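You operate a simulated robot arm through the tools that you are given. There is no shell and no other tool. Be economical: measure what you need, move in short steps, check, and stop when the job is done.

You are at the controls of a simulated two-armed robot. One attempt, no reset.

JOB
Put the yellow pad on the low bench away on the pillar shelf. Put the oil tin with the latest date from the low bench on the pillar shelf. Take the square tin scoop and put it on the board under the clamp bench. Any order will do. Set down upright: oil tin.

Only the result counts: the job must be done as asked and must still hold three seconds after the hand-in. Knocking over, shifting, dropping, spilling or breaking anything else fails it.

ROBOT AND FRAMES
Two 6-joint arms with fingered hands on one trunk, on a base that drives. Base frame: it is fixed to the floor where the robot stands at the start and does not move with it; the origin is under the middle of the robot, x ahead of it, y to its left, z up; the surface under the hand at the start is at about z = 600. Readings come in mm, degrees, newtons and seconds.
The left shoulder is at the start at [50, 170, 885], the right one opposite. With the tool pointing down near the work surface each hand reaches from about 500 to 760 mm from the robot's upright axis, wherever it stands, measured 20 degrees to its own side. Places, roughly: board under the clamp bench [-1000, -1300, 300]; pillar shelf (17x32 cm) [1680, -2040, 1000]; square tin scoop (8x5x9 cm) [600, 700, 600]. Payload 3.5 kg a hand.
Tool frame (each hand has its own): the origin (TCP) lies between the finger pads and is the grasp point; the fingertips stand 26 mm ahead of it; z points along the fingers, y is the line along which they close. The gripper opens to 132 mm. The gripper's body begins 73 mm behind the TCP. The gripper is a hand of 3 fingers: y runs from the thumb to the fingers, the wrist lies at [0, 0, -234] in the tool frame.
Orientation is that of the tool frame in the base frame, as [roll, pitch, yaw] about the fixed x, y, z axes, in that order (R = Rz(yaw) Ry(pitch) Rx(roll)). With the fingers straight down and closing along the base's y, the tool's x points along the base's -x, its y along +y and its z along -z.

CONTROLS
- The arms move only by the tool arm_command. It takes "left_targets", "right_targets" or both (then of equal length, played together; a hand with none holds still); each is a list that holds one entry, the list of rows, each a list of 6 numbers: the shift along the tool's x, y, z in mm, then the turn, a rotation vector about the tool's x, y, z in degrees. In form: [[[x, y, z, rx, ry, rz], ...]]. A call has 1 to 8 rows; each row is the pose to reach, as a shift and turn from the pose commanded when the call began, along the tool's axes at that moment. A row lasts 0.2 s, in which the tool goes at most 50 mm and 8.6 degrees; a call with a longer step from one row to the next is refused whole. Where a pose cannot be reached the arm comes as near as it can. A force on the tool above 40 N (or 10 N above the force at the start of the call, whichever is more), or a blocked arm, ends the call early, and 0.2 s more pass. In this call time passes only in rows, and 0.2 s behind the last. The reply holds the time, the measured pose of the TCP, the force on the tool along the base axes, the opening and the grip force, in the units named above and with some noise, with the torque about the TCP (base axes, N m) and any sound that the robot's microphone picked up.
- Cameras (640 x 400 px; columns grow to the right, rows downward): "scene" is now at [36.7, 21.8, 1478.1]; the picture's right is [0.26, -0.96, 0.00], its down [-0.69, -0.19, -0.70] and it looks along [0.67, 0.18, -0.72] (base axes); focal length 272 px, centre (320, 200). "left" rides on the left gripper at [-62, 3, -92] in its tool frame; the picture's right is [-0.05, -1.00, 0.00], its down [0.83, -0.04, -0.56] and it looks along [0.55, -0.03, 0.83] (tool axes); focal length 230 px, centre (320, 200). "right" rides on the right gripper at [62, 3, -92] in its tool frame; the picture's right is [-0.05, 1.00, 0.00], its down [-0.83, -0.04, -0.56] and it looks along [-0.55, -0.03, 0.83] (tool axes); focal length 230 px, centre (320, 200). There is no depth. A picture from a camera that has moved, and an enlarged one, comes with that camera's place and axes in the base frame and with its lens.
- camera(camera): a new picture of that camera. No time passes.
- raise_lower(by): slides the trunk up (or, below 0, down) by that many mm; the arms and the scene camera ride with it, the base frame stays. It gives what a move gives, with no picture.
- roll_base(legs): drives the robot by 1 to 6 legs, each [ahead, left, turn to the left] in mm, mm and degrees, along the robot's own axes; the way and the turn of a leg run together, so that a leg with both is an arc; at most 1500 mm and 180 degrees a leg. The arms and the cameras ride along, it lands a little off, and it stops where it bumps. It gives what a move gives.
- curl_fingers(finger1, finger2, thumb_bend, hand): sets how far each is bent, from 0 (flat) to 1 (curled in); at 0.3 the hand is open as for a grip, at 0.7 the pads meet at the TCP. One left out holds its place. A second passes; each finger stops where it meets its share of the squeeze, and holds until it gets a number again. It is the only way to open and close the hand. It gives what a move gives, with no picture; readings hold the bend of each and the force on the fingers (four entries, about 0 where the hand has none), thumb and palm.
- pan_tilt(pan, tilt): turns the head with the scene camera to pan (to the left, within 86 degrees either way) and tilt (down, from -29 to 69), counted from straight ahead of the robot. It gives what a move gives.
- zoom(camera, box): a new picture of the part [left, top, right, bottom] of that camera's present view, enlarged. No time passes.
- job_done(): hands the job in; it is judged then, once.

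Work in short steps. Places have to be worked out from the pictures, the camera data and where the tool is seen: move nearer, look again, correct. Check each grasp and each placing, and mend what went wrong. You have 165 turns and 122 pictures in all, those below and enlarged ones among them. Open the grippers and draw the arms clear of the work before you hand the job in, unless the task says otherwise; then end with one line.

The tools are called as a command line: name --argument value ..., lists and objects as JSON in quotes. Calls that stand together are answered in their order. arm_command: Moves the arms, as the interface text tells. Its arguments: {"type":"object","properties":{"left_targets":{"type":"array","items":{"type":"array","items":{"type":"array","items":{"type":"number"}}}},"right_targets":{"type":"array","items":{"type":"array","items":{"type":"array","items":{"type":"number"}}}}},"required":[]} The other tools are called the same way: raise_lower (by) slides the trunk up or down; curl_fingers (finger1, finger2, thumb_bend, hand) moves the fingers one by one; roll_base (legs) drives the base; pan_tilt (pan, tilt) turns the head that bears the scene camera; camera (camera) takes a picture; zoom (camera, box) takes an enlarged picture of a part of a camera's view; job_done () hands the job in.

At the start:

```text
t: 0.0
left_ee_pos: [382.6, 478.9, 897.1]
left_tool_rot: [-179.9, 0.0, -180.0]
left_wrist_force: [-0.5, -1.0, -0.6]
left_wrist_torque: [-0.01, 0.01, 0.0]
left_grip_width: 131.7
left_gripper_force: 0.2
left_shape: jaw
left_bend: [0.3, 0.3, 0.3]
left_finger forces: [0.0, 0.1, 0.0, 0.0, 0.1, 0.0]
right_ee_pos: [631.4, 51.2, 919.8]
right_tool_rot: [180.0, -0.1, -180.0]
right_wrist_force: [-0.1, 0.7, 0.5]
right_wrist_torque: [-0.01, 0.01, 0.0]
right_grip_width: 131.6
right_gripper_force: 0.1
right_shape: jaw
right_bend: [0.3, 0.3, 0.3]
right_finger forces: [0.0, 0.1, 0.0, 0.0, 0.1, 0.0]
trunk travel left (down, up): [-500.0, 210.0]
robot x, y, heading: [-0.7, -1.2, -0.2]
head pan, tilt: [15.2, 45.8]
```

scene: 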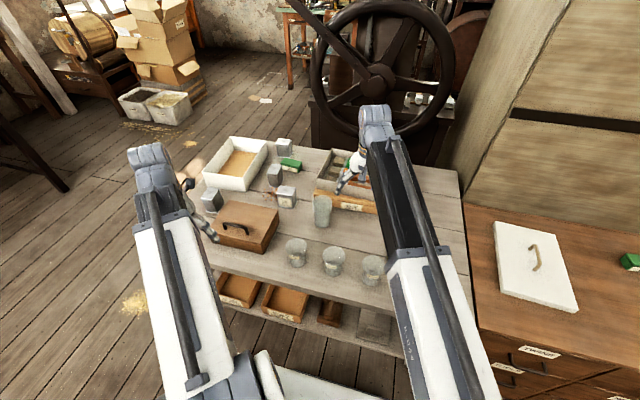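
right: 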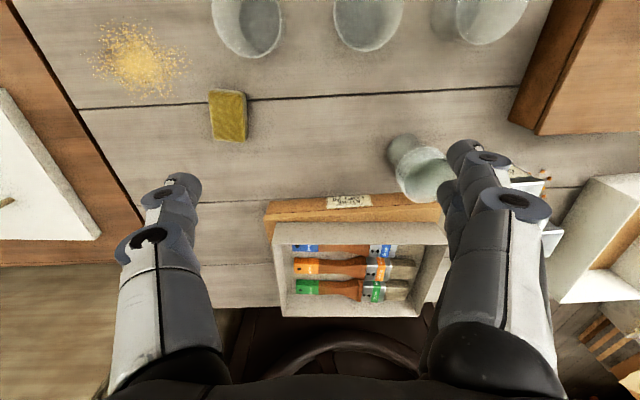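
left: 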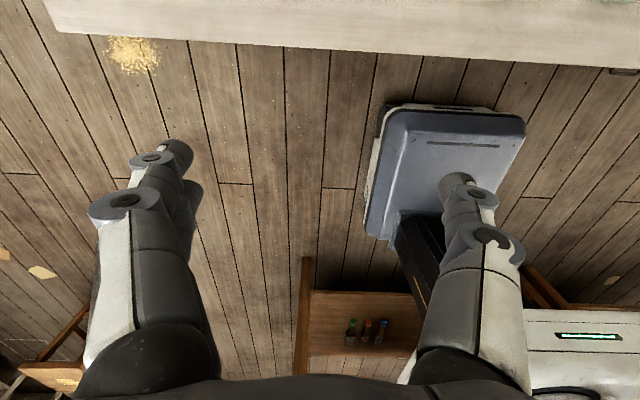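

I'll look at the bench closely first.

zoom --camera "scene" --box '[180, 120, 340, 220]'

zoom --camera "scene" --box '[180, 200, 420, 350]'

pan_tilt --pan 50 --tilt 40

camera --camera "scene"

pan_tilt --pan -50 --tilt 25

camera --camera "scene"

```text
4.00 times, centred on (260, 170) of scene
camera zoom: at [36.7, 21.8, 1478.1], right [0.26, -0.96, 0.0], down [-0.69, -0.19, -0.7], along [0.67, 0.18, -0.72], focal length 1086 px, centre (560, 320)
```

zoom: 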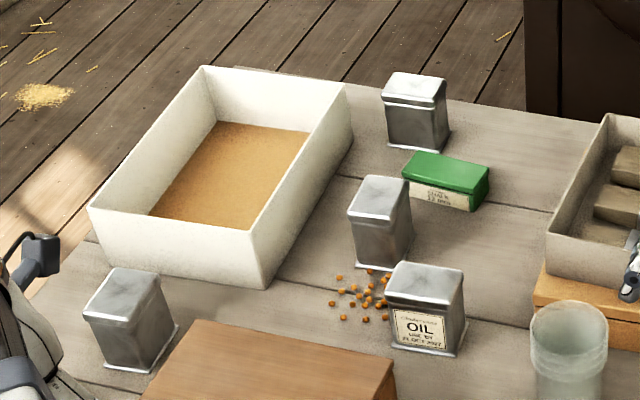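

```text
2.67 times, centred on (300, 275) of scene
camera zoom: at [36.7, 21.8, 1478.1], right [0.26, -0.96, 0.0], down [-0.69, -0.19, -0.7], along [0.67, 0.18, -0.72], focal length 724 px, centre (373, 0)
```

zoom: 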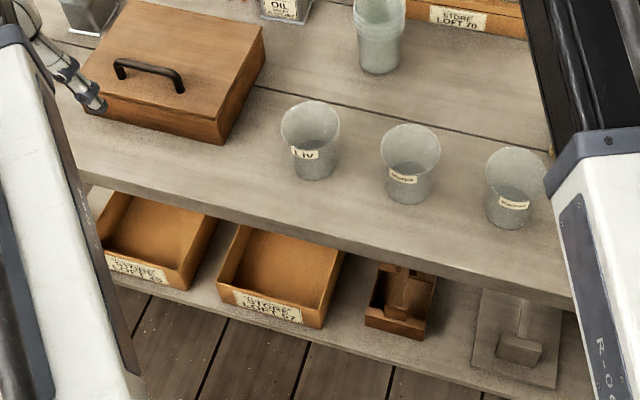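

```text
t: 1.0
left_ee_pos: [382.6, 480.7, 896.5]
left_tool_rot: [-179.9, -0.2, -180.0]
left_wrist_force: [0.4, 0.3, -0.6]
left_wrist_torque: [-0.02, -0.02, 0.02]
left_grip_width: 132.1
left_gripper_force: 0.0
left_shape: jaw
left_bend: [0.3, 0.3, 0.3]
left_finger forces: [0.0, 0.1, 0.0, 0.1, 0.1, 0.0]
right_ee_pos: [631.2, 51.2, 920.0]
right_tool_rot: [-180.0, 0.0, 179.9]
right_wrist_force: [-0.2, -0.7, 0.1]
right_wrist_torque: [0.0, -0.01, -0.04]
right_grip_width: 132.0
right_gripper_force: 0.1
right_shape: jaw
right_bend: [0.3, 0.3, 0.3]
right_finger forces: [0.1, 0.0, 0.0, 0.0, 0.0, 0.1]
trunk travel left (down, up): [-500.0, 210.0]
robot x, y, heading: [2.7, 3.6, -0.0]
head pan, tilt: [50.0, 40.0]
```

```text
116 pictures are left
camera scene: at [13.6, 65.6, 1486.5], right [0.77, -0.64, 0.0], down [-0.41, -0.49, -0.77], along [0.49, 0.59, -0.64], focal length 272 px, centre (320, 200)
```

scene: 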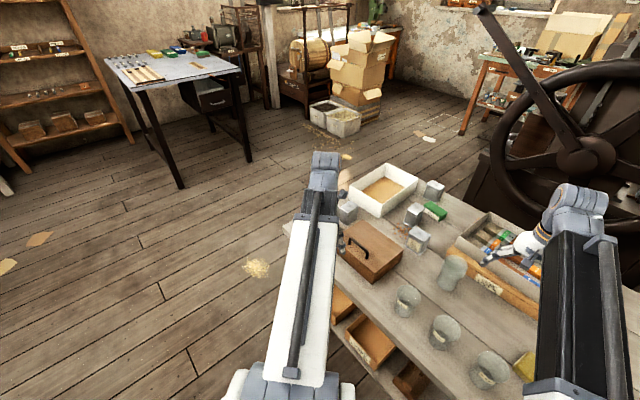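

```text
t: 2.8
left_ee_pos: [381.9, 480.8, 896.4]
left_tool_rot: [-179.9, 0.0, 180.0]
left_wrist_force: [-0.4, -0.5, 0.8]
left_wrist_torque: [-0.01, -0.04, 0.02]
left_grip_width: 132.0
left_gripper_force: 0.1
left_shape: jaw
left_bend: [0.3, 0.3, 0.3]
left_finger forces: [0.0, 0.0, 0.0, 0.1, 0.1, 0.0]
right_ee_pos: [631.8, 51.4, 919.5]
right_tool_rot: [-180.0, -0.1, -180.0]
right_wrist_force: [0.1, 0.6, -0.1]
right_wrist_torque: [0.01, 0.01, 0.01]
right_grip_width: 132.1
right_gripper_force: 0.0
right_shape: jaw
right_bend: [0.3, 0.3, 0.3]
right_finger forces: [0.0, 0.0, 0.1, 0.0, 0.0, 0.0]
trunk travel left (down, up): [-500.0, 210.0]
robot x, y, heading: [1.7, -1.6, 0.1]
head pan, tilt: [-50.0, 25.0]
```

```text
115 pictures are left
camera scene: at [18.1, -70.0, 1509.8], right [-0.77, -0.64, 0.0], down [-0.27, 0.32, -0.91], along [0.58, -0.69, -0.42], focal length 272 px, centre (320, 200)
```

scene: 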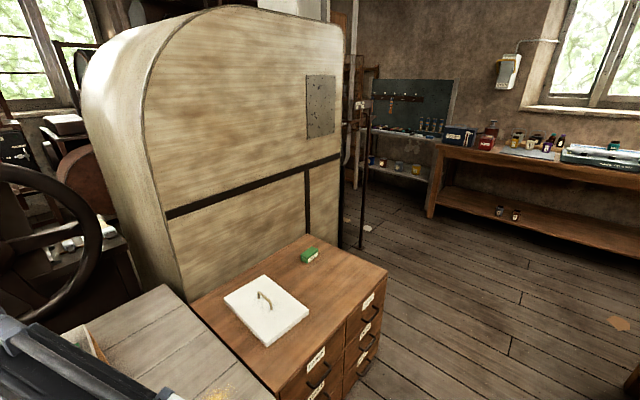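

The left arm hides part of the bench; I lift it aside to see the scoop area and tins.

arm_command --left_targets '[[[0, 45, -15, 0, 0, 0], [0, 90, -30, 0, 0, 0], [0, 135, -45, 0, 0, 0], [0, 180, -60, 0, 0, 0]]]'

pan_tilt --pan 40 --tilt 48

zoom --camera "scene" --box '[240, 60, 440, 185]'

```text
t: 3.8
left_ee_pos: [380.1, 661.0, 957.8]
left_tool_rot: [180.0, 0.1, -179.8]
left_wrist_force: [0.2, 0.8, 0.0]
left_wrist_torque: [0.0, 0.0, 0.0]
left_grip_width: 132.0
left_gripper_force: 0.0
left_shape: jaw
left_bend: [0.3, 0.3, 0.3]
left_finger forces: [0.0, 0.1, 0.0, 0.1, 0.0, 0.1]
right_ee_pos: [631.5, 51.6, 919.2]
right_tool_rot: [-180.0, 0.0, 180.0]
right_wrist_force: [0.4, -0.3, 0.6]
right_wrist_torque: [0.02, 0.0, -0.03]
right_grip_width: 131.8
right_gripper_force: 0.0
right_shape: jaw
right_bend: [0.3, 0.3, 0.3]
right_finger forces: [0.0, 0.1, 0.0, 0.1, 0.1, 0.0]
trunk travel left (down, up): [-500.0, 210.0]
robot x, y, heading: [2.8, 5.1, 0.1]
head pan, tilt: [-50.0, 25.0]
```

```text
t: 5.4
left_ee_pos: [380.3, 660.4, 957.4]
left_tool_rot: [-180.0, 0.0, -180.0]
left_wrist_force: [0.5, 0.0, -0.6]
left_wrist_torque: [0.02, 0.02, -0.05]
left_grip_width: 132.2
left_gripper_force: 0.1
left_shape: jaw
left_bend: [0.3, 0.3, 0.3]
left_finger forces: [0.0, 0.1, 0.1, 0.1, 0.1, 0.0]
right_ee_pos: [630.6, 50.2, 920.1]
right_tool_rot: [180.0, 0.1, -180.0]
right_wrist_force: [0.1, 0.4, -0.4]
right_wrist_torque: [-0.02, -0.05, 0.01]
right_grip_width: 131.7
right_gripper_force: 0.0
right_shape: jaw
right_bend: [0.3, 0.3, 0.3]
right_finger forces: [0.1, 0.0, 0.1, 0.1, 0.0, 0.0]
trunk travel left (down, up): [-500.0, 210.0]
robot x, y, heading: [1.8, 1.6, -0.3]
head pan, tilt: [40.0, 48.0]
```

```text
3.20 times, centred on (340, 122) of scene
camera zoom: at [19.3, 51.2, 1475.1], right [0.64, -0.77, 0.0], down [-0.57, -0.48, -0.67], along [0.51, 0.43, -0.74], focal length 869 px, centre (256, 448)
```

zoom: 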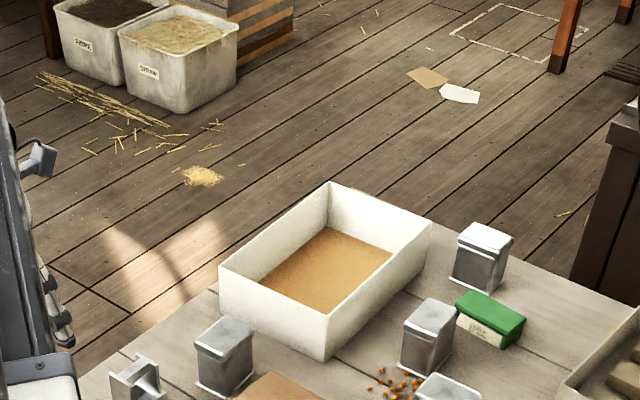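

Something sits at lower left; view it.

zoom --camera "scene" --box '[240, 140, 400, 240]'

camera --camera "left"

```text
4.00 times, centred on (320, 190) of scene
camera zoom: at [19.3, 51.2, 1475.1], right [0.64, -0.77, 0.0], down [-0.57, -0.48, -0.67], along [0.51, 0.43, -0.74], focal length 1086 px, centre (320, 240)
```

zoom: 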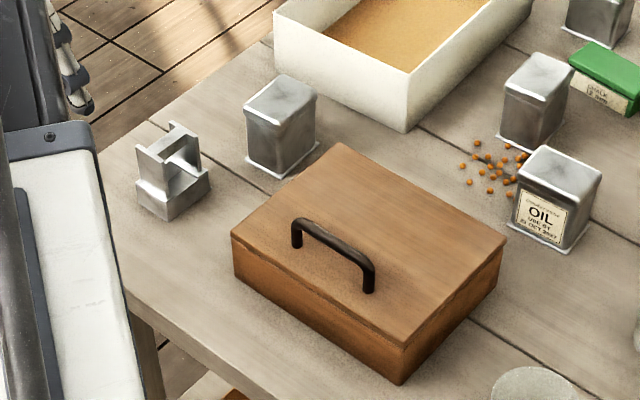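

```text
112 pictures are left
camera left: at [441.4, 663.0, 1050.5], right [0.05, -1.0, 0.0], down [-0.83, -0.04, 0.56], along [-0.55, -0.03, -0.83], focal length 230 px, centre (320, 200)
```

left: 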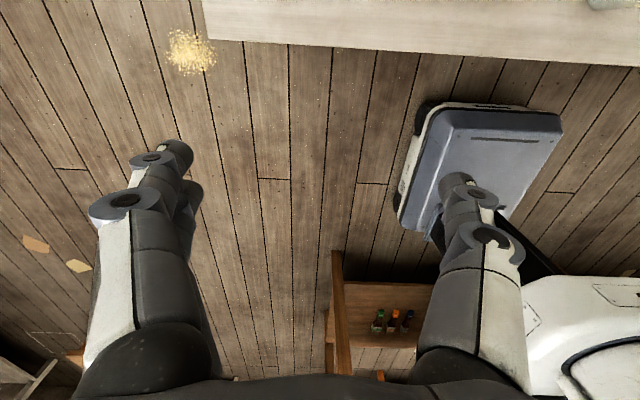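

The scoop stands at about (560,720). Only one tin label (C, ~(801,378)) faces me; I'll drive round to the bench's left end to see the other tins' labels.

roll_base --legs '[[0, 1450, 0], [800, 0, 0], [0, 0, -90]]'

pan_tilt --pan 0 --tilt 45

camera --camera "scene"

```text
t: 20.4
left_ee_pos: [1476.6, 1078.9, 957.8]
left_tool_rot: [180.0, 0.0, 90.2]
left_wrist_force: [-0.3, 0.4, 0.3]
left_wrist_torque: [0.02, 0.0, 0.0]
left_grip_width: 131.9
left_gripper_force: 0.1
left_shape: jaw
left_bend: [0.3, 0.3, 0.3]
left_finger forces: [0.0, 0.0, 0.1, 0.1, 0.1, 0.0]
right_ee_pos: [868.1, 823.7, 920.3]
right_tool_rot: [-180.0, 0.0, 90.3]
right_wrist_force: [0.4, 0.6, -0.1]
right_wrist_torque: [0.0, 0.01, -0.01]
right_grip_width: 131.9
right_gripper_force: 0.1
right_shape: jaw
right_bend: [0.3, 0.3, 0.3]
right_finger forces: [0.1, 0.0, 0.1, 0.0, 0.0, 0.0]
trunk travel left (down, up): [-500.0, 210.0]
robot x, y, heading: [815.7, 1454.8, -89.7]
head pan, tilt: [40.0, 48.0]
```

```text
t: 21.4
left_ee_pos: [1476.1, 1079.4, 958.1]
left_tool_rot: [180.0, 0.0, 90.3]
left_wrist_force: [0.7, 0.4, -0.2]
left_wrist_torque: [0.0, 0.01, -0.01]
left_grip_width: 131.8
left_gripper_force: 0.1
left_shape: jaw
left_bend: [0.3, 0.3, 0.3]
left_finger forces: [0.1, 0.0, 0.0, 0.0, 0.1, 0.0]
right_ee_pos: [868.1, 822.5, 918.9]
right_tool_rot: [180.0, 0.0, 90.3]
right_wrist_force: [0.0, -0.5, -0.4]
right_wrist_torque: [0.02, -0.01, -0.01]
right_grip_width: 131.9
right_gripper_force: 0.1
right_shape: jaw
right_bend: [0.3, 0.3, 0.3]
right_finger forces: [0.1, 0.2, 0.0, 0.1, 0.1, 0.0]
trunk travel left (down, up): [-500.0, 210.0]
robot x, y, heading: [812.8, 1458.0, -89.9]
head pan, tilt: [0.0, 45.0]
```

```text
111 pictures are left
camera scene: at [813.4, 1414.5, 1479.2], right [-1.0, -0.01, 0.0], down [0.0, 0.71, -0.71], along [0.0, -0.71, -0.71], focal length 272 px, centre (320, 200)
```

scene: 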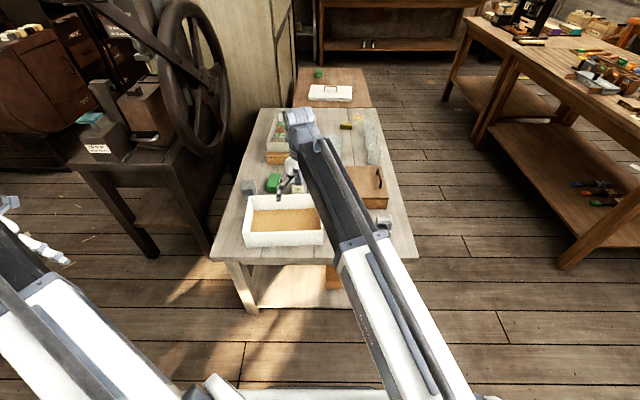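

Right arm blocks the scene view, but its own camera looks along -y; use it.

camera --camera "right"

zoom --camera "scene" --box '[210, 80, 450, 280]'

```text
110 pictures are left
camera right: at [871.4, 886.4, 1013.0], right [1.0, -0.05, 0.0], down [-0.04, -0.83, 0.56], along [-0.03, -0.55, -0.83], focal length 230 px, centre (320, 200)
```

right: 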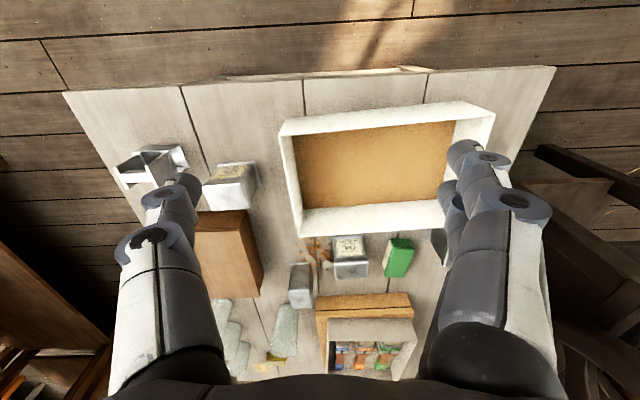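

```text
2.00 times, centred on (330, 180) of scene
camera zoom: at [813.4, 1414.5, 1479.2], right [-1.0, -0.01, 0.0], down [0.0, 0.71, -0.71], along [0.0, -0.71, -0.71], focal length 543 px, centre (300, 240)
```

zoom: 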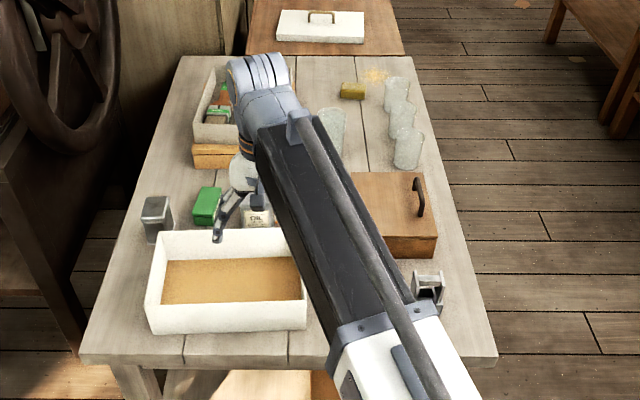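

Tins A and B have their labels on the +y side; enlarge.

zoom --camera "right" --box '[200, 150, 264, 214]'

zoom --camera "right" --box '[325, 225, 375, 275]'

arm_command --right_targets '[[[0, -50, 0, 0, 0, 0], [0, -100, 0, 0, 0, 0], [0, -150, 0, 0, 0, 0], [0, -200, 0, 0, 0, 0], [0, -250, 0, 0, 0, 0], [0, -300, 0, 0, 0, 0]]]'

zoom --camera "scene" --box '[210, 130, 330, 250]'

```text
6.25 times, centred on (232, 182) of right
camera zoom: at [871.4, 886.4, 1013.0], right [1.0, -0.05, 0.0], down [-0.04, -0.83, 0.56], along [-0.03, -0.55, -0.83], focal length 1438 px, centre (870, 312)
```

zoom: 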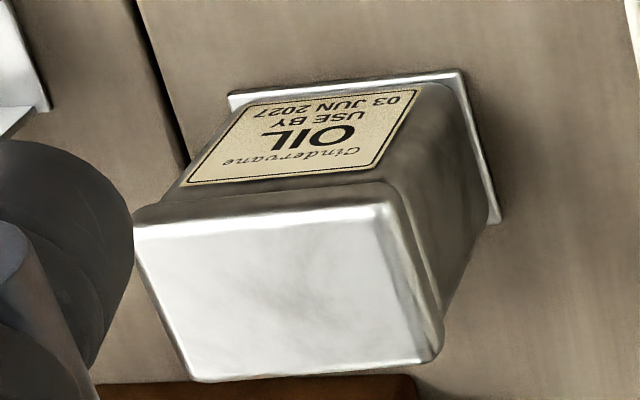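

```text
8.00 times, centred on (350, 250) of right
camera zoom: at [871.4, 886.4, 1013.0], right [1.0, -0.05, 0.0], down [-0.04, -0.83, 0.56], along [-0.03, -0.55, -0.83], focal length 1841 px, centre (80, -200)
```

zoom: 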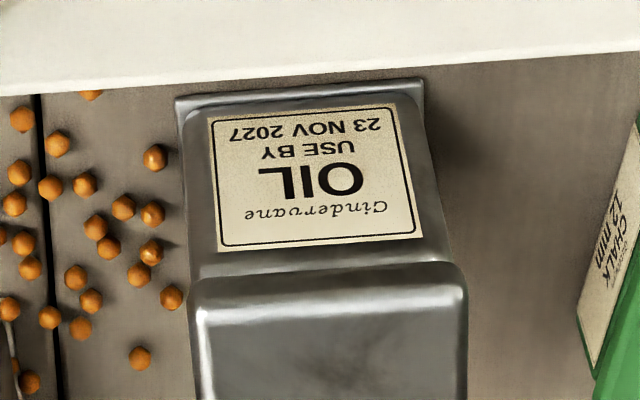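

```text
t: 22.9
left_ee_pos: [1476.4, 1079.4, 957.7]
left_tool_rot: [180.0, 0.0, 90.2]
left_wrist_force: [0.7, 1.0, 0.1]
left_wrist_torque: [0.03, -0.03, -0.02]
left_grip_width: 131.8
left_gripper_force: 0.0
left_shape: jaw
left_bend: [0.3, 0.3, 0.3]
left_finger forces: [0.1, 0.0, 0.0, 0.0, 0.0, 0.1]
right_ee_pos: [566.4, 822.4, 919.8]
right_tool_rot: [180.0, 0.0, 90.4]
right_wrist_force: [-0.9, -0.6, -0.2]
right_wrist_torque: [0.0, 0.01, 0.01]
right_grip_width: 131.7
right_gripper_force: 0.0
right_shape: jaw
right_bend: [0.3, 0.3, 0.3]
right_finger forces: [0.0, 0.0, 0.0, 0.0, 0.0, 0.0]
trunk travel left (down, up): [-500.0, 210.0]
robot x, y, heading: [815.0, 1455.6, -89.8]
head pan, tilt: [0.0, 45.0]
```

```text
3.33 times, centred on (270, 190) of scene
camera zoom: at [813.2, 1414.5, 1479.2], right [-1.0, -0.01, 0.0], down [0.0, 0.71, -0.71], along [0.0, -0.71, -0.71], focal length 905 px, centre (487, 233)
```

zoom: 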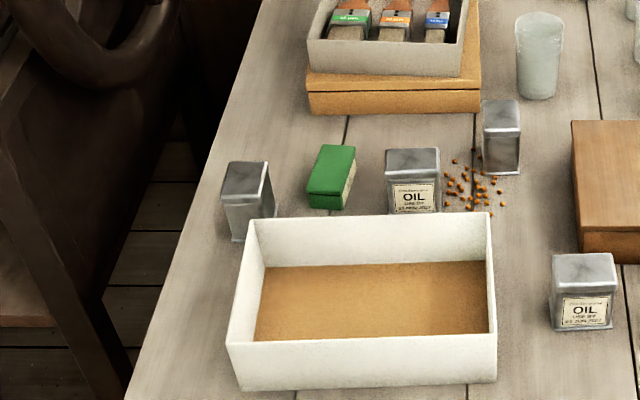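

A: 03 JUN 2027, B: 23 NOV 2027, C: OCT 2027. D's label must face +x (or -y). I turn the left hand so its camera looks to -x, then drive so it sits beyond D.

arm_command --left_targets '[[[0, -30, 0, 0, 0, -8], [0, -60, 0, 0, 0, -16], [0, -90, 0, 0, 0, -24], [0, -120, 0, 0, 0, -32], [0, -150, 0, 0, 0, -40], [0, -180, 0, 0, 0, -48], [0, -210, 0, 0, 0, -56], [0, -240, 0, 0, 0, -64]]]'

arm_command --left_targets '[[[0, 0, 0, 0, 0, -8], [0, 0, 0, 0, 0, -16], [0, 0, 0, 0, 0, -24]]]'

roll_base --legs '[[0, 530, 0]]'

camera --camera "left"

camera --camera "scene"

```text
t: 24.6
left_ee_pos: [1236.0, 1078.3, 958.6]
left_tool_rot: [-180.0, 0.0, 154.4]
left_wrist_force: [0.5, -0.2, -0.3]
left_wrist_torque: [0.0, 0.0, -0.02]
left_grip_width: 132.0
left_gripper_force: 0.1
left_shape: jaw
left_bend: [0.3, 0.3, 0.3]
left_finger forces: [0.0, 0.1, 0.0, 0.0, 0.1, 0.0]
right_ee_pos: [566.1, 821.9, 919.0]
right_tool_rot: [179.9, 0.0, 90.3]
right_wrist_force: [0.1, 0.2, -0.1]
right_wrist_torque: [0.0, 0.02, -0.02]
right_grip_width: 132.0
right_gripper_force: 0.1
right_shape: jaw
right_bend: [0.3, 0.3, 0.3]
right_finger forces: [0.0, 0.0, 0.0, 0.0, 0.1, 0.0]
trunk travel left (down, up): [-500.0, 210.0]
robot x, y, heading: [814.7, 1457.1, -89.9]
head pan, tilt: [0.0, 45.0]
```

```text
t: 25.4
left_ee_pos: [1235.2, 1078.4, 958.9]
left_tool_rot: [-179.9, 0.0, 178.6]
left_wrist_force: [0.0, 0.7, -1.3]
left_wrist_torque: [-0.03, -0.01, 0.02]
left_grip_width: 132.0
left_gripper_force: 0.0
left_shape: jaw
left_bend: [0.3, 0.3, 0.3]
left_finger forces: [0.1, 0.0, 0.0, 0.0, 0.1, 0.1]
right_ee_pos: [566.0, 822.3, 919.9]
right_tool_rot: [-179.9, 0.1, 90.2]
right_wrist_force: [0.4, 0.1, -0.5]
right_wrist_torque: [0.01, 0.0, -0.02]
right_grip_width: 131.8
right_gripper_force: 0.1
right_shape: jaw
right_bend: [0.3, 0.3, 0.3]
right_finger forces: [0.0, 0.1, 0.1, 0.1, 0.0, 0.1]
trunk travel left (down, up): [-500.0, 210.0]
robot x, y, heading: [813.9, 1451.9, -89.6]
head pan, tilt: [0.0, 45.0]
```

```text
t: 28.5
left_ee_pos: [1764.4, 1080.3, 957.6]
left_tool_rot: [179.9, -0.1, 178.1]
left_wrist_force: [-0.6, -0.5, 0.0]
left_wrist_torque: [0.02, -0.01, -0.03]
left_grip_width: 131.9
left_gripper_force: 0.0
left_shape: jaw
left_bend: [0.3, 0.3, 0.3]
left_finger forces: [0.0, 0.1, 0.0, 0.0, 0.0, 0.0]
right_ee_pos: [1094.0, 824.8, 919.1]
right_tool_rot: [179.9, 0.0, 90.1]
right_wrist_force: [-0.1, -1.0, -1.1]
right_wrist_torque: [-0.04, -0.02, 0.0]
right_grip_width: 131.8
right_gripper_force: 0.1
right_shape: jaw
right_bend: [0.3, 0.3, 0.3]
right_finger forces: [0.0, 0.0, 0.0, 0.0, 0.0, 0.0]
trunk travel left (down, up): [-500.0, 210.0]
robot x, y, heading: [1341.2, 1459.4, -89.8]
head pan, tilt: [0.0, 45.0]
```

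```text
105 pictures are left
camera left: at [1825.9, 1080.3, 1050.2], right [0.02, -1.0, 0.0], down [-0.83, -0.02, 0.56], along [-0.56, -0.01, -0.83], focal length 230 px, centre (320, 200)
```

left: 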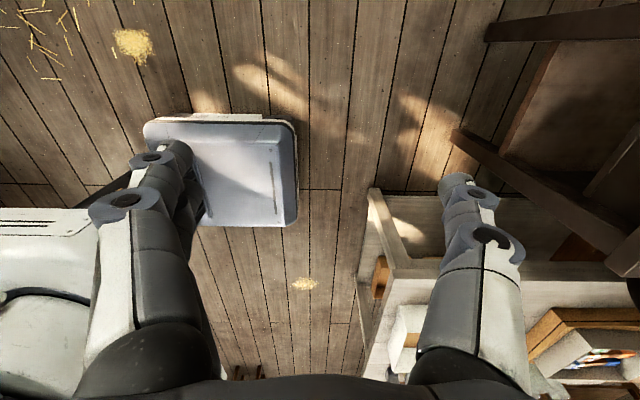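

```text
104 pictures are left
camera scene: at [1342.2, 1416.9, 1479.2], right [-1.0, 0.0, 0.0], down [0.0, 0.71, -0.71], along [0.0, -0.71, -0.71], focal length 272 px, centre (320, 200)
```

scene: 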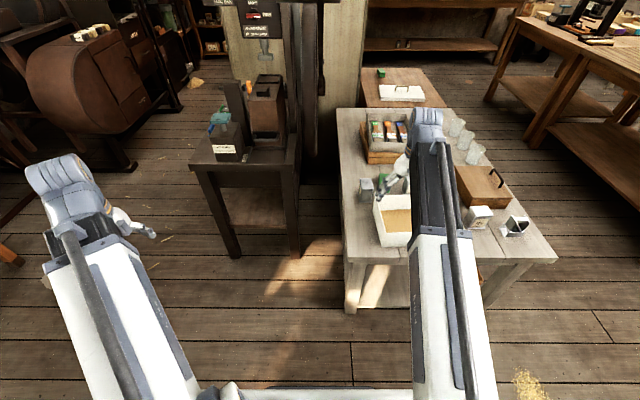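

Drive ahead 150 and move the left hand to about (1430,700).

roll_base --legs '[[150, 0, 0]]'

arm_command --left_targets '[[[42, -27, 0, 0, 0, 0], [84, -54, 0, 0, 0, 0], [126, -81, 0, 0, 0, 0], [168, -108, 0, 0, 0, 0], [210, -135, 0, 0, 0, 0], [252, -162, 0, 0, 0, 0], [294, -189, 0, 0, 0, 0], [336, -216, 0, 0, 0, 0]]]'

camera --camera "left"

```text
t: 29.9
left_ee_pos: [1764.1, 929.7, 957.6]
left_tool_rot: [-180.0, 0.0, 178.2]
left_wrist_force: [0.0, -0.6, 0.0]
left_wrist_torque: [0.02, 0.02, 0.0]
left_grip_width: 131.9
left_gripper_force: 0.0
left_shape: jaw
left_bend: [0.3, 0.3, 0.3]
left_finger forces: [0.0, 0.0, 0.0, 0.0, 0.0, 0.0]
right_ee_pos: [1094.4, 676.2, 920.0]
right_tool_rot: [-180.0, 0.0, 90.2]
right_wrist_force: [0.0, 0.3, -0.2]
right_wrist_torque: [-0.01, 0.03, 0.0]
right_grip_width: 132.1
right_gripper_force: 0.0
right_shape: jaw
right_bend: [0.3, 0.3, 0.3]
right_finger forces: [0.0, 0.0, 0.0, 0.1, 0.1, 0.1]
trunk travel left (down, up): [-500.0, 210.0]
robot x, y, heading: [1347.0, 1310.7, -90.1]
head pan, tilt: [0.0, 45.0]
```

```text
t: 31.7
left_ee_pos: [1534.7, 726.3, 958.4]
left_tool_rot: [180.0, -0.3, 174.8]
left_wrist_force: [1.3, 1.1, 0.3]
left_wrist_torque: [-0.02, 0.02, -0.02]
left_grip_width: 131.8
left_gripper_force: 0.1
left_shape: jaw
left_bend: [0.3, 0.3, 0.3]
left_finger forces: [0.0, 0.0, 0.1, 0.1, 0.0, 0.1]
left hand out of reach, approached as far as the arm can: row 5, 6, 7, 8
right_ee_pos: [1092.9, 675.7, 919.4]
right_tool_rot: [-180.0, -0.1, 90.2]
right_wrist_force: [0.3, -0.9, -1.0]
right_wrist_torque: [0.03, 0.01, 0.01]
right_grip_width: 131.7
right_gripper_force: 0.1
right_shape: jaw
right_bend: [0.3, 0.3, 0.3]
right_finger forces: [0.0, 0.0, 0.1, 0.0, 0.1, 0.1]
trunk travel left (down, up): [-500.0, 210.0]
robot x, y, heading: [1343.5, 1308.0, -89.7]
head pan, tilt: [0.0, 45.0]
```

```text
103 pictures are left
camera left: at [1596.9, 724.5, 1050.9], right [-0.04, -1.0, 0.0], down [-0.83, 0.03, 0.56], along [-0.56, 0.02, -0.83], focal length 230 px, centre (320, 200)
```

left: 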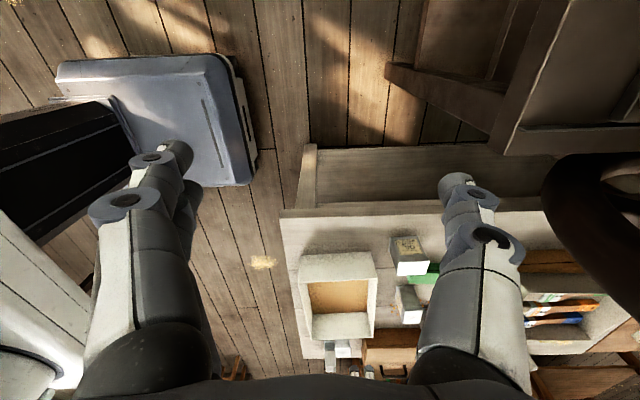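

Tin D's label is visible; enlarge it.

zoom --camera "left" --box '[385, 225, 435, 275]'

zoom --camera "left" --box '[280, 200, 440, 380]'

```text
8.00 times, centred on (410, 250) of left
camera zoom: at [1596.9, 724.5, 1050.9], right [-0.04, -1.0, 0.0], down [-0.83, 0.03, 0.56], along [-0.56, 0.02, -0.83], focal length 1841 px, centre (-400, -200)
```

zoom: 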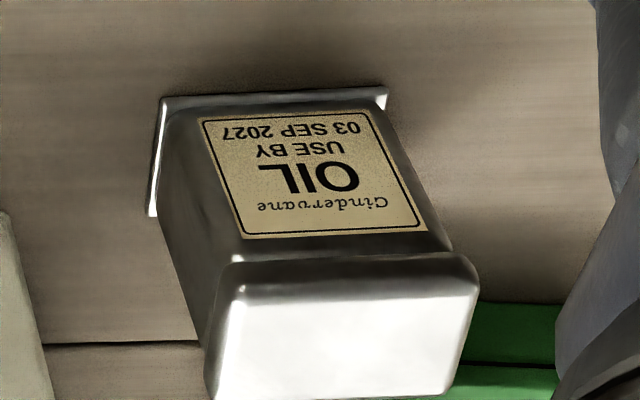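

```text
2.22 times, centred on (360, 290) of left
camera zoom: at [1596.9, 724.5, 1050.9], right [-0.04, -1.0, 0.0], down [-0.83, 0.03, 0.56], along [-0.56, 0.02, -0.83], focal length 511 px, centre (231, 0)
```

zoom: 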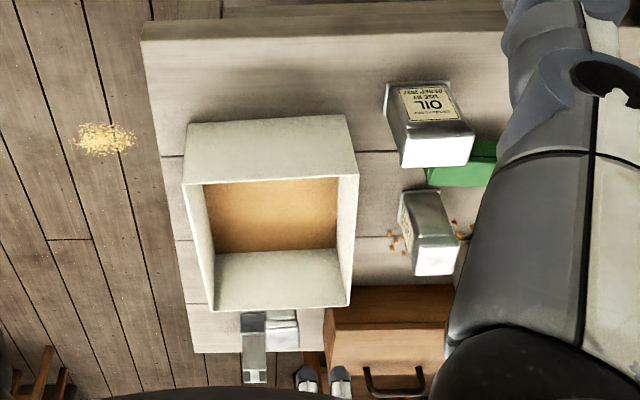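

D: 03 SEP 2027. So B (23 NOV 2027) looks latest (C is OCT 2027; I'll recheck). I turn the left hand back and drive to the bench's left end opposite B.

arm_command --left_targets '[[[-20, 10, 0, 0, 0, 8], [-40, 20, 0, 0, 0, 16], [-60, 30, 0, 0, 0, 24], [-80, 40, 0, 0, 0, 32], [-100, 50, 0, 0, 0, 40], [-120, 60, 0, 0, 0, 48], [-140, 70, 0, 0, 0, 56], [-150, 80, 0, 0, 0, 64]]]'

arm_command --left_targets '[[[0, 0, 0, 0, 0, 8], [0, 0, 0, 0, 0, 16], [0, 0, 0, 0, 0, 24]]]'

roll_base --legs '[[0, -655, 0]]'

camera --camera "scene"

camera --camera "left"

```text
t: 33.5
left_ee_pos: [1693.3, 793.9, 956.2]
left_tool_rot: [-179.7, -0.1, 110.6]
left_wrist_force: [0.1, 0.6, 0.4]
left_wrist_torque: [0.01, 0.01, 0.01]
left_grip_width: 132.0
left_gripper_force: 0.0
left_shape: jaw
left_bend: [0.3, 0.3, 0.3]
left_finger forces: [0.0, 0.0, 0.0, 0.0, 0.0, 0.0]
right_ee_pos: [1093.1, 676.1, 919.6]
right_tool_rot: [-180.0, 0.0, 90.2]
right_wrist_force: [-0.9, 0.1, 0.1]
right_wrist_torque: [0.01, -0.01, 0.0]
right_grip_width: 132.1
right_gripper_force: 0.0
right_shape: jaw
right_bend: [0.3, 0.3, 0.3]
right_finger forces: [0.0, 0.0, 0.1, 0.1, 0.0, 0.1]
trunk travel left (down, up): [-500.0, 210.0]
robot x, y, heading: [1342.3, 1309.1, -89.8]
head pan, tilt: [0.0, 45.0]
```

```text
t: 34.3
left_ee_pos: [1693.0, 795.3, 956.0]
left_tool_rot: [-179.7, 0.0, 86.7]
left_wrist_force: [-0.3, 0.1, -0.7]
left_wrist_torque: [0.0, -0.01, 0.03]
left_grip_width: 132.3
left_gripper_force: 0.1
left_shape: jaw
left_bend: [0.3, 0.3, 0.3]
left_finger forces: [0.0, 0.0, 0.0, 0.0, 0.0, 0.0]
right_ee_pos: [1093.1, 676.6, 919.7]
right_tool_rot: [180.0, 0.1, 90.2]
right_wrist_force: [-0.3, 0.2, 0.3]
right_wrist_torque: [0.0, 0.03, 0.01]
right_grip_width: 131.9
right_gripper_force: 0.0
right_shape: jaw
right_bend: [0.3, 0.3, 0.3]
right_finger forces: [0.0, 0.0, 0.1, 0.0, 0.1, 0.1]
trunk travel left (down, up): [-500.0, 210.0]
robot x, y, heading: [1341.6, 1305.5, -89.8]
head pan, tilt: [0.0, 45.0]
```

```text
t: 38.0
left_ee_pos: [1031.1, 792.2, 955.5]
left_tool_rot: [-179.6, 0.0, 87.1]
left_wrist_force: [0.0, -0.2, 0.4]
left_wrist_torque: [-0.03, -0.02, -0.02]
left_grip_width: 131.8
left_gripper_force: 0.1
left_shape: jaw
left_bend: [0.3, 0.3, 0.3]
left_finger forces: [0.0, 0.0, 0.0, 0.1, 0.0, 0.0]
right_ee_pos: [433.4, 671.8, 919.9]
right_tool_rot: [-180.0, -0.1, 90.5]
right_wrist_force: [-0.5, -0.2, -0.1]
right_wrist_torque: [-0.02, -0.01, -0.02]
right_grip_width: 131.9
right_gripper_force: 0.1
right_shape: jaw
right_bend: [0.3, 0.3, 0.3]
right_finger forces: [0.0, 0.0, 0.1, 0.1, 0.1, 0.0]
trunk travel left (down, up): [-500.0, 210.0]
robot x, y, heading: [684.1, 1304.6, -89.6]
head pan, tilt: [0.0, 45.0]
```

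```text
100 pictures are left
camera scene: at [679.0, 1264.5, 1479.2], right [-1.0, -0.01, 0.0], down [-0.01, 0.71, -0.71], along [0.01, -0.71, -0.71], focal length 272 px, centre (320, 200)
```

scene: 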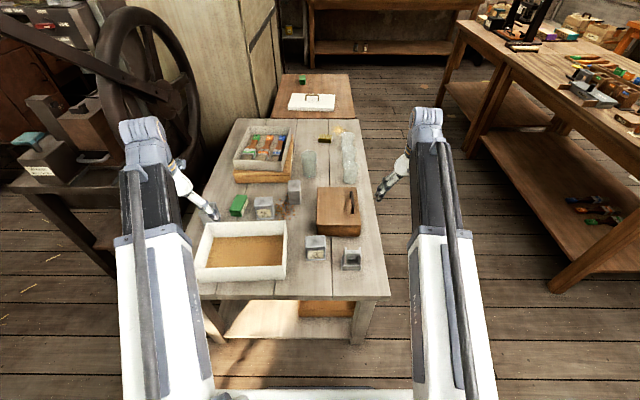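

```text
99 pictures are left
camera left: at [1032.6, 731.2, 1048.0], right [-1.0, 0.0, 0.01], down [0.0, 0.83, 0.55], along [-0.01, 0.55, -0.83], focal length 230 px, centre (320, 200)
```

left: 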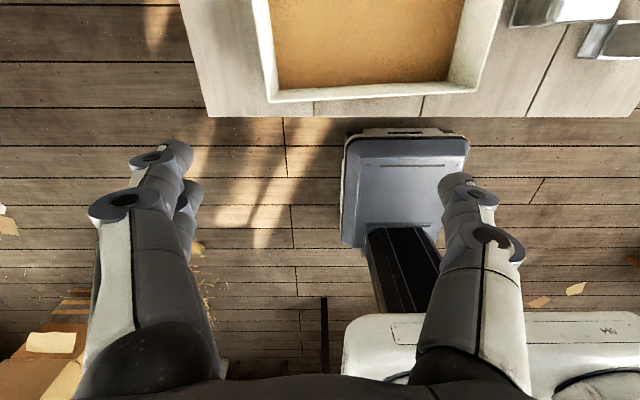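

Clear view now. Enlarge the tin area and the scoop.

zoom --camera "scene" --box '[215, 165, 335, 240]'

zoom --camera "scene" --box '[290, 220, 386, 280]'

```text
5.33 times, centred on (275, 202) of scene
camera zoom: at [679.0, 1264.5, 1479.2], right [-1.0, -0.01, 0.0], down [-0.01, 0.71, -0.71], along [0.01, -0.71, -0.71], focal length 1448 px, centre (560, 187)
```

zoom: 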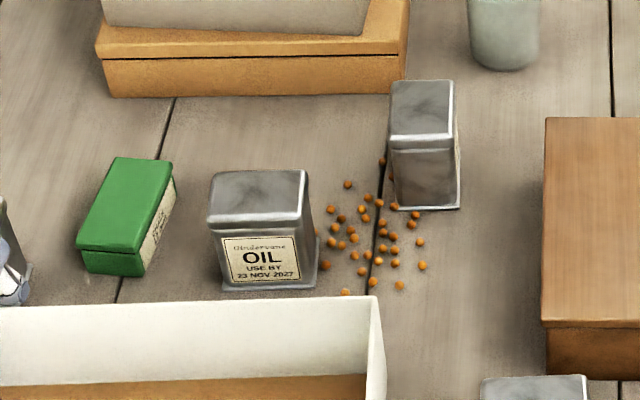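

```text
6.67 times, centred on (338, 250) of scene
camera zoom: at [679.0, 1264.5, 1479.2], right [-1.0, -0.01, 0.0], down [-0.01, 0.71, -0.71], along [0.01, -0.71, -0.71], focal length 1810 px, centre (200, -133)
```

zoom: 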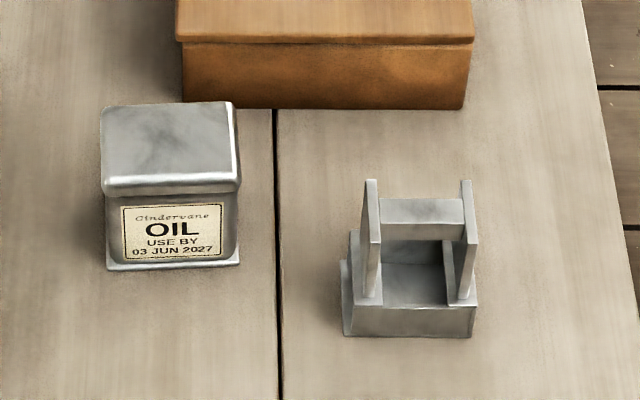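

B's base spans about x 882–960, y 450–502, top z≈683. Drive ahead 100 and bring the left hand above it.

roll_base --legs '[[100, 0, 0]]'

arm_command --left_targets '[[[-37, -16, 0, 0, 0, -1], [-74, -33, 0, 0, 0, -2], [-111, -50, 0, 0, 0, -3], [-147, -66, 0, 0, 0, -3], [-184, -82, 0, 0, 0, -3], [-221, -99, 0, 0, 0, -3]]]'

camera --camera "scene"

camera --camera "left"

```text
t: 39.1
left_ee_pos: [1032.2, 689.1, 956.0]
left_tool_rot: [-179.7, 0.0, 87.1]
left_wrist_force: [0.5, -0.4, 0.1]
left_wrist_torque: [-0.02, 0.0, 0.0]
left_grip_width: 131.9
left_gripper_force: 0.1
left_shape: jaw
left_bend: [0.3, 0.3, 0.3]
left_finger forces: [0.0, 0.0, 0.0, 0.0, 0.0, 0.1]
right_ee_pos: [434.0, 567.5, 919.6]
right_tool_rot: [-179.9, 0.0, 90.4]
right_wrist_force: [0.4, -0.4, -0.4]
right_wrist_torque: [0.01, -0.02, 0.01]
right_grip_width: 132.1
right_gripper_force: 0.0
right_shape: jaw
right_bend: [0.3, 0.3, 0.3]
right_finger forces: [0.0, 0.0, 0.1, 0.0, 0.0, 0.0]
trunk travel left (down, up): [-500.0, 210.0]
robot x, y, heading: [681.3, 1202.3, -89.6]
head pan, tilt: [0.0, 45.0]
```

```text
t: 40.5
left_ee_pos: [921.3, 481.6, 954.3]
left_tool_rot: [-179.7, 0.1, 90.0]
left_wrist_force: [-0.1, 0.4, -0.7]
left_wrist_torque: [-0.01, -0.02, 0.02]
left_grip_width: 132.0
left_gripper_force: 0.1
left_shape: jaw
left_bend: [0.3, 0.3, 0.3]
left_finger forces: [0.0, 0.1, 0.0, 0.0, 0.0, 0.0]
left hand out of reach, approached as far as the arm can: row 6
right_ee_pos: [433.6, 567.1, 919.2]
right_tool_rot: [-180.0, 0.0, 90.4]
right_wrist_force: [0.1, 0.4, 0.8]
right_wrist_torque: [-0.01, -0.02, 0.0]
right_grip_width: 131.9
right_gripper_force: 0.0
right_shape: jaw
right_bend: [0.3, 0.3, 0.3]
right_finger forces: [0.0, 0.0, 0.0, 0.1, 0.1, 0.1]
trunk travel left (down, up): [-500.0, 210.0]
robot x, y, heading: [678.1, 1202.9, -89.4]
head pan, tilt: [0.0, 45.0]
```

```text
96 pictures are left
camera scene: at [679.9, 1161.2, 1479.2], right [-1.0, -0.01, 0.0], down [-0.01, 0.71, -0.71], along [0.01, -0.71, -0.71], focal length 272 px, centre (320, 200)
```

scene: 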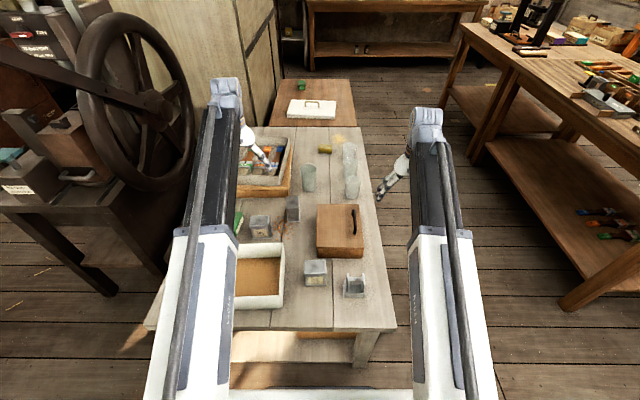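

```text
95 pictures are left
camera left: at [925.7, 420.5, 1046.2], right [-1.0, -0.05, 0.01], down [-0.04, 0.83, 0.55], along [-0.03, 0.55, -0.83], focal length 230 px, centre (320, 200)
```

left: 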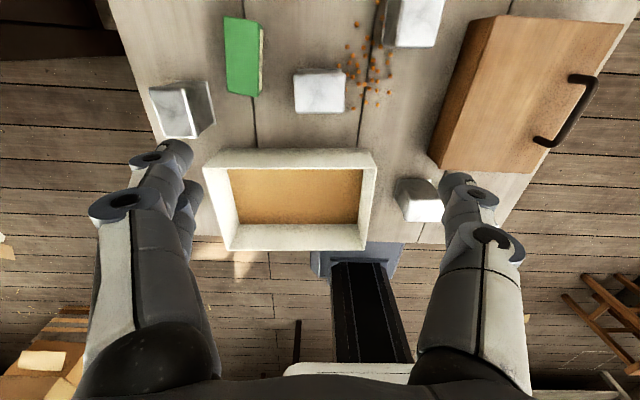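

Tin B is centred under the hand (col 320). Lower to just above it and check.

arm_command --left_targets '[[[0, 0, 40, 0, 0, 0], [0, 0, 80, 0, 0, 0], [0, 0, 120, 0, 0, 0], [0, 0, 160, 0, 0, 0], [0, 0, 195, 0, 0, 0], [0, 0, 225, 0, 0, 0]]]'

camera --camera "left"

```text
t: 41.9
left_ee_pos: [921.5, 482.8, 728.1]
left_tool_rot: [-179.7, 0.0, 90.1]
left_wrist_force: [1.0, -0.1, -0.9]
left_wrist_torque: [-0.02, -0.02, -0.01]
left_grip_width: 131.8
left_gripper_force: 0.1
left_shape: jaw
left_bend: [0.3, 0.3, 0.3]
left_finger forces: [0.0, 0.1, 0.1, 0.0, 0.0, 0.0]
right_ee_pos: [434.3, 567.1, 920.3]
right_tool_rot: [180.0, -0.1, 90.4]
right_wrist_force: [0.2, 0.1, 0.0]
right_wrist_torque: [0.0, 0.0, 0.04]
right_grip_width: 131.9
right_gripper_force: 0.1
right_shape: jaw
right_bend: [0.3, 0.3, 0.3]
right_finger forces: [0.1, 0.0, 0.0, 0.1, 0.1, 0.0]
trunk travel left (down, up): [-500.0, 210.0]
robot x, y, heading: [679.0, 1201.1, -89.7]
head pan, tilt: [0.0, 45.0]
```

```text
94 pictures are left
camera left: at [925.4, 420.6, 821.1], right [-1.0, -0.05, 0.01], down [-0.04, 0.83, 0.55], along [-0.03, 0.55, -0.83], focal length 230 px, centre (320, 200)
```

left: 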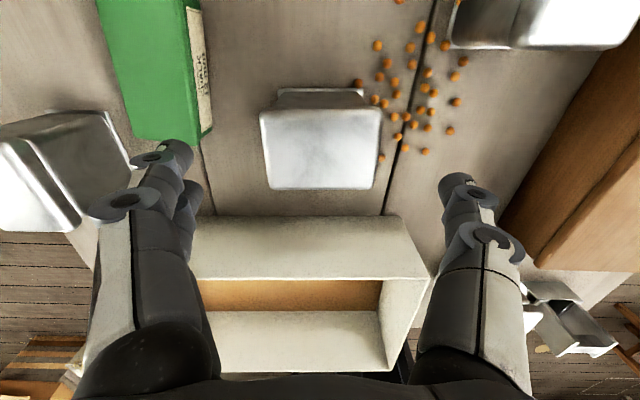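

Tin is ~8 mm further toward -y; narrow the hand a little, correct, and descend to z≈645.

curl_fingers --hand "left" --finger1 0.37 --finger2 0.37 --thumb_bend 0.37

arm_command --left_targets '[[[-7, 0, 15, 0, 0, 0], [-7, 0, 35, 0, 0, 0], [-7, 0, 55, 0, 0, 0], [-7, 0, 70, 0, 0, 0], [-7, 0, 83, 0, 0, 0]]]'

camera --camera "left"

```text
t: 42.9
left_ee_pos: [921.1, 483.0, 729.9]
left_tool_rot: [-179.7, 0.0, 90.0]
left_wrist_force: [-0.3, 0.4, 1.4]
left_wrist_torque: [0.0, -0.01, 0.0]
left_grip_width: 112.3
left_gripper_force: 0.2
left_shape: fingers
left_bend: [0.37, 0.37, 0.37]
left_finger forces: [0.0, 0.0, 0.0, 0.1, 0.0, 0.1]
right_ee_pos: [434.3, 567.6, 919.1]
right_tool_rot: [180.0, 0.0, 90.5]
right_wrist_force: [0.2, 0.0, -0.5]
right_wrist_torque: [-0.02, 0.0, 0.0]
right_grip_width: 132.1
right_gripper_force: 0.0
right_shape: jaw
right_bend: [0.3, 0.3, 0.3]
right_finger forces: [0.0, 0.1, 0.1, 0.0, 0.1, 0.0]
trunk travel left (down, up): [-500.0, 210.0]
robot x, y, heading: [681.0, 1200.1, -89.5]
head pan, tilt: [0.0, 45.0]
```

```text
t: 44.1
left_ee_pos: [919.7, 475.5, 646.7]
left_tool_rot: [-179.6, 0.0, 90.1]
left_wrist_force: [0.1, 0.0, -0.2]
left_wrist_torque: [-0.01, 0.01, 0.01]
left_grip_width: 112.1
left_gripper_force: 0.1
left_shape: fingers
left_bend: [0.37, 0.37, 0.37]
left_finger forces: [0.0, 0.0, 0.0, 0.0, 0.1, 0.1]
right_ee_pos: [434.8, 566.5, 919.8]
right_tool_rot: [180.0, 0.1, 90.5]
right_wrist_force: [0.9, -0.3, 0.3]
right_wrist_torque: [-0.02, 0.01, -0.02]
right_grip_width: 131.8
right_gripper_force: 0.1
right_shape: jaw
right_bend: [0.3, 0.3, 0.3]
right_finger forces: [0.1, 0.1, 0.0, 0.0, 0.0, 0.0]
trunk travel left (down, up): [-500.0, 210.0]
robot x, y, heading: [682.0, 1202.1, -89.7]
head pan, tilt: [0.0, 45.0]
```

```text
93 pictures are left
camera left: at [923.9, 413.8, 738.8], right [-1.0, -0.05, 0.01], down [-0.04, 0.83, 0.56], along [-0.03, 0.55, -0.83], focal length 230 px, centre (320, 200)
```

left: 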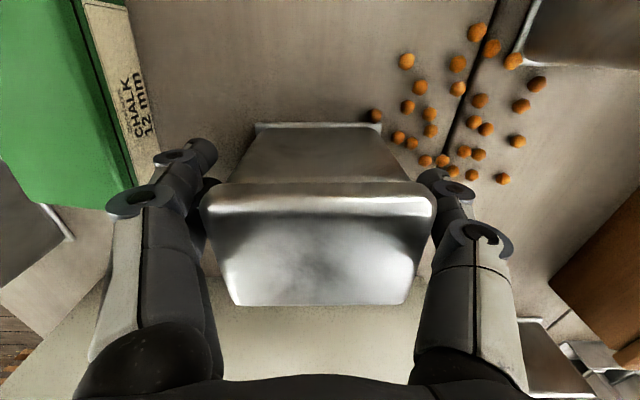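

Before gripping, double-check tin C's date with the right camera.

zoom --camera "right" --box '[440, 140, 560, 240]'

```text
4.00 times, centred on (500, 190) of right
camera zoom: at [436.9, 629.9, 1012.5], right [1.0, -0.04, 0.0], down [-0.04, -0.83, 0.56], along [-0.02, -0.55, -0.83], focal length 920 px, centre (-400, 240)
```

zoom: 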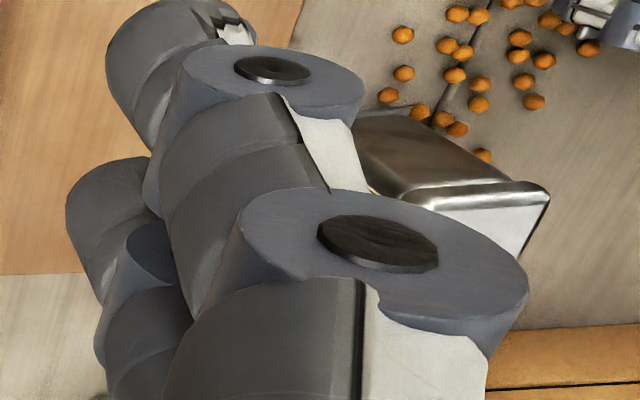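

arm_command --right_targets '[[[-50, 0, 0, 0, 0, 0], [-100, 0, 0, 0, 0, 0], [-150, 0, 0, 0, 0, 0]]]'

zoom --camera "right" --box '[470, 60, 590, 160]'

```text
t: 44.9
left_ee_pos: [919.7, 475.2, 646.3]
left_tool_rot: [-179.6, 0.0, 90.1]
left_wrist_force: [0.5, 0.3, -0.7]
left_wrist_torque: [0.01, 0.02, 0.01]
left_grip_width: 112.5
left_gripper_force: 0.1
left_shape: fingers
left_bend: [0.37, 0.37, 0.37]
left_finger forces: [0.1, 0.0, 0.0, 0.1, 0.0, 0.1]
right_ee_pos: [440.6, 469.5, 909.7]
right_tool_rot: [-179.9, 0.0, 90.5]
right_wrist_force: [-0.9, 0.1, 0.2]
right_wrist_torque: [0.02, 0.0, -0.01]
right_grip_width: 132.1
right_gripper_force: 0.1
right_shape: jaw
right_bend: [0.3, 0.3, 0.3]
right_finger forces: [0.1, 0.0, 0.0, 0.1, 0.0, 0.0]
right hand out of reach, approached as far as the arm can: row 2, 3
trunk travel left (down, up): [-500.0, 210.0]
robot x, y, heading: [678.5, 1201.7, -89.9]
head pan, tilt: [0.0, 45.0]
```

```text
4.00 times, centred on (530, 110) of right
camera zoom: at [443.7, 531.9, 1003.1], right [1.0, -0.04, 0.0], down [-0.04, -0.83, 0.56], along [-0.02, -0.56, -0.83], focal length 920 px, centre (-520, 560)
```

zoom: 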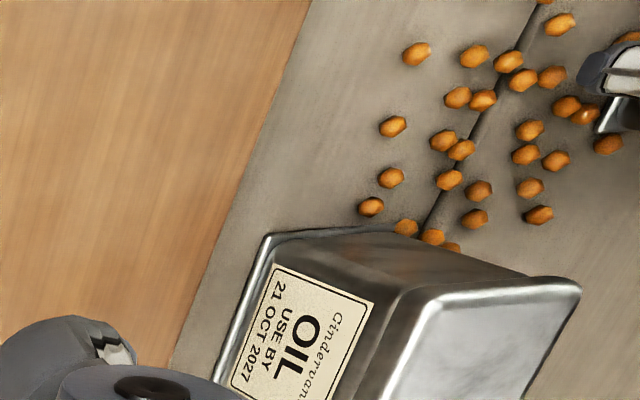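

C is 21 OCT 2027, so B (23 NOV 2027) is the latest. Close the left hand on B.

curl_fingers --hand "left" --finger1 0.6 --finger2 0.6 --thumb_bend 0.6

camera --camera "left"

```text
t: 45.9
left_ee_pos: [920.4, 476.2, 645.9]
left_tool_rot: [-179.8, 0.0, 90.1]
left_wrist_force: [1.6, 0.2, -0.6]
left_wrist_torque: [0.0, -0.21, 0.01]
left_grip_width: 73.4
left_gripper_force: 18.7
left_shape: fingers
left_bend: [0.49, 0.49, 0.54]
left_finger forces: [10.5, 8.8, 0.0, 0.1, 18.2, 0.0]
right_ee_pos: [440.5, 469.2, 909.3]
right_tool_rot: [-179.9, 0.1, 90.4]
right_wrist_force: [-0.4, 0.2, 0.6]
right_wrist_torque: [0.0, -0.02, -0.01]
right_grip_width: 132.0
right_gripper_force: 0.1
right_shape: jaw
right_bend: [0.3, 0.3, 0.3]
right_finger forces: [0.0, 0.1, 0.1, 0.1, 0.1, 0.1]
trunk travel left (down, up): [-500.0, 210.0]
robot x, y, heading: [681.7, 1203.1, -89.6]
head pan, tilt: [0.0, 45.0]
```

```text
90 pictures are left
camera left: at [924.2, 413.9, 739.1], right [-1.0, -0.05, 0.01], down [-0.04, 0.83, 0.56], along [-0.03, 0.55, -0.83], focal length 230 px, centre (320, 200)
```

left: 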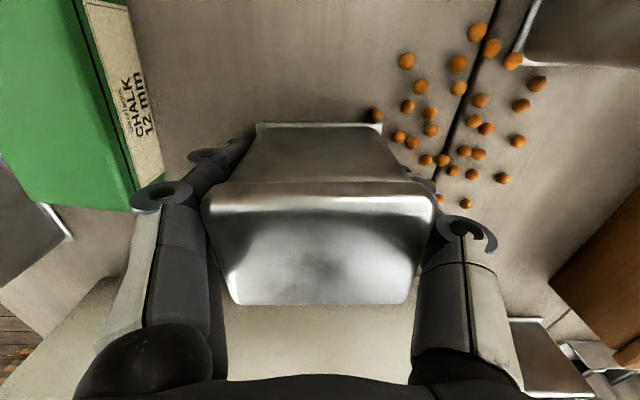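

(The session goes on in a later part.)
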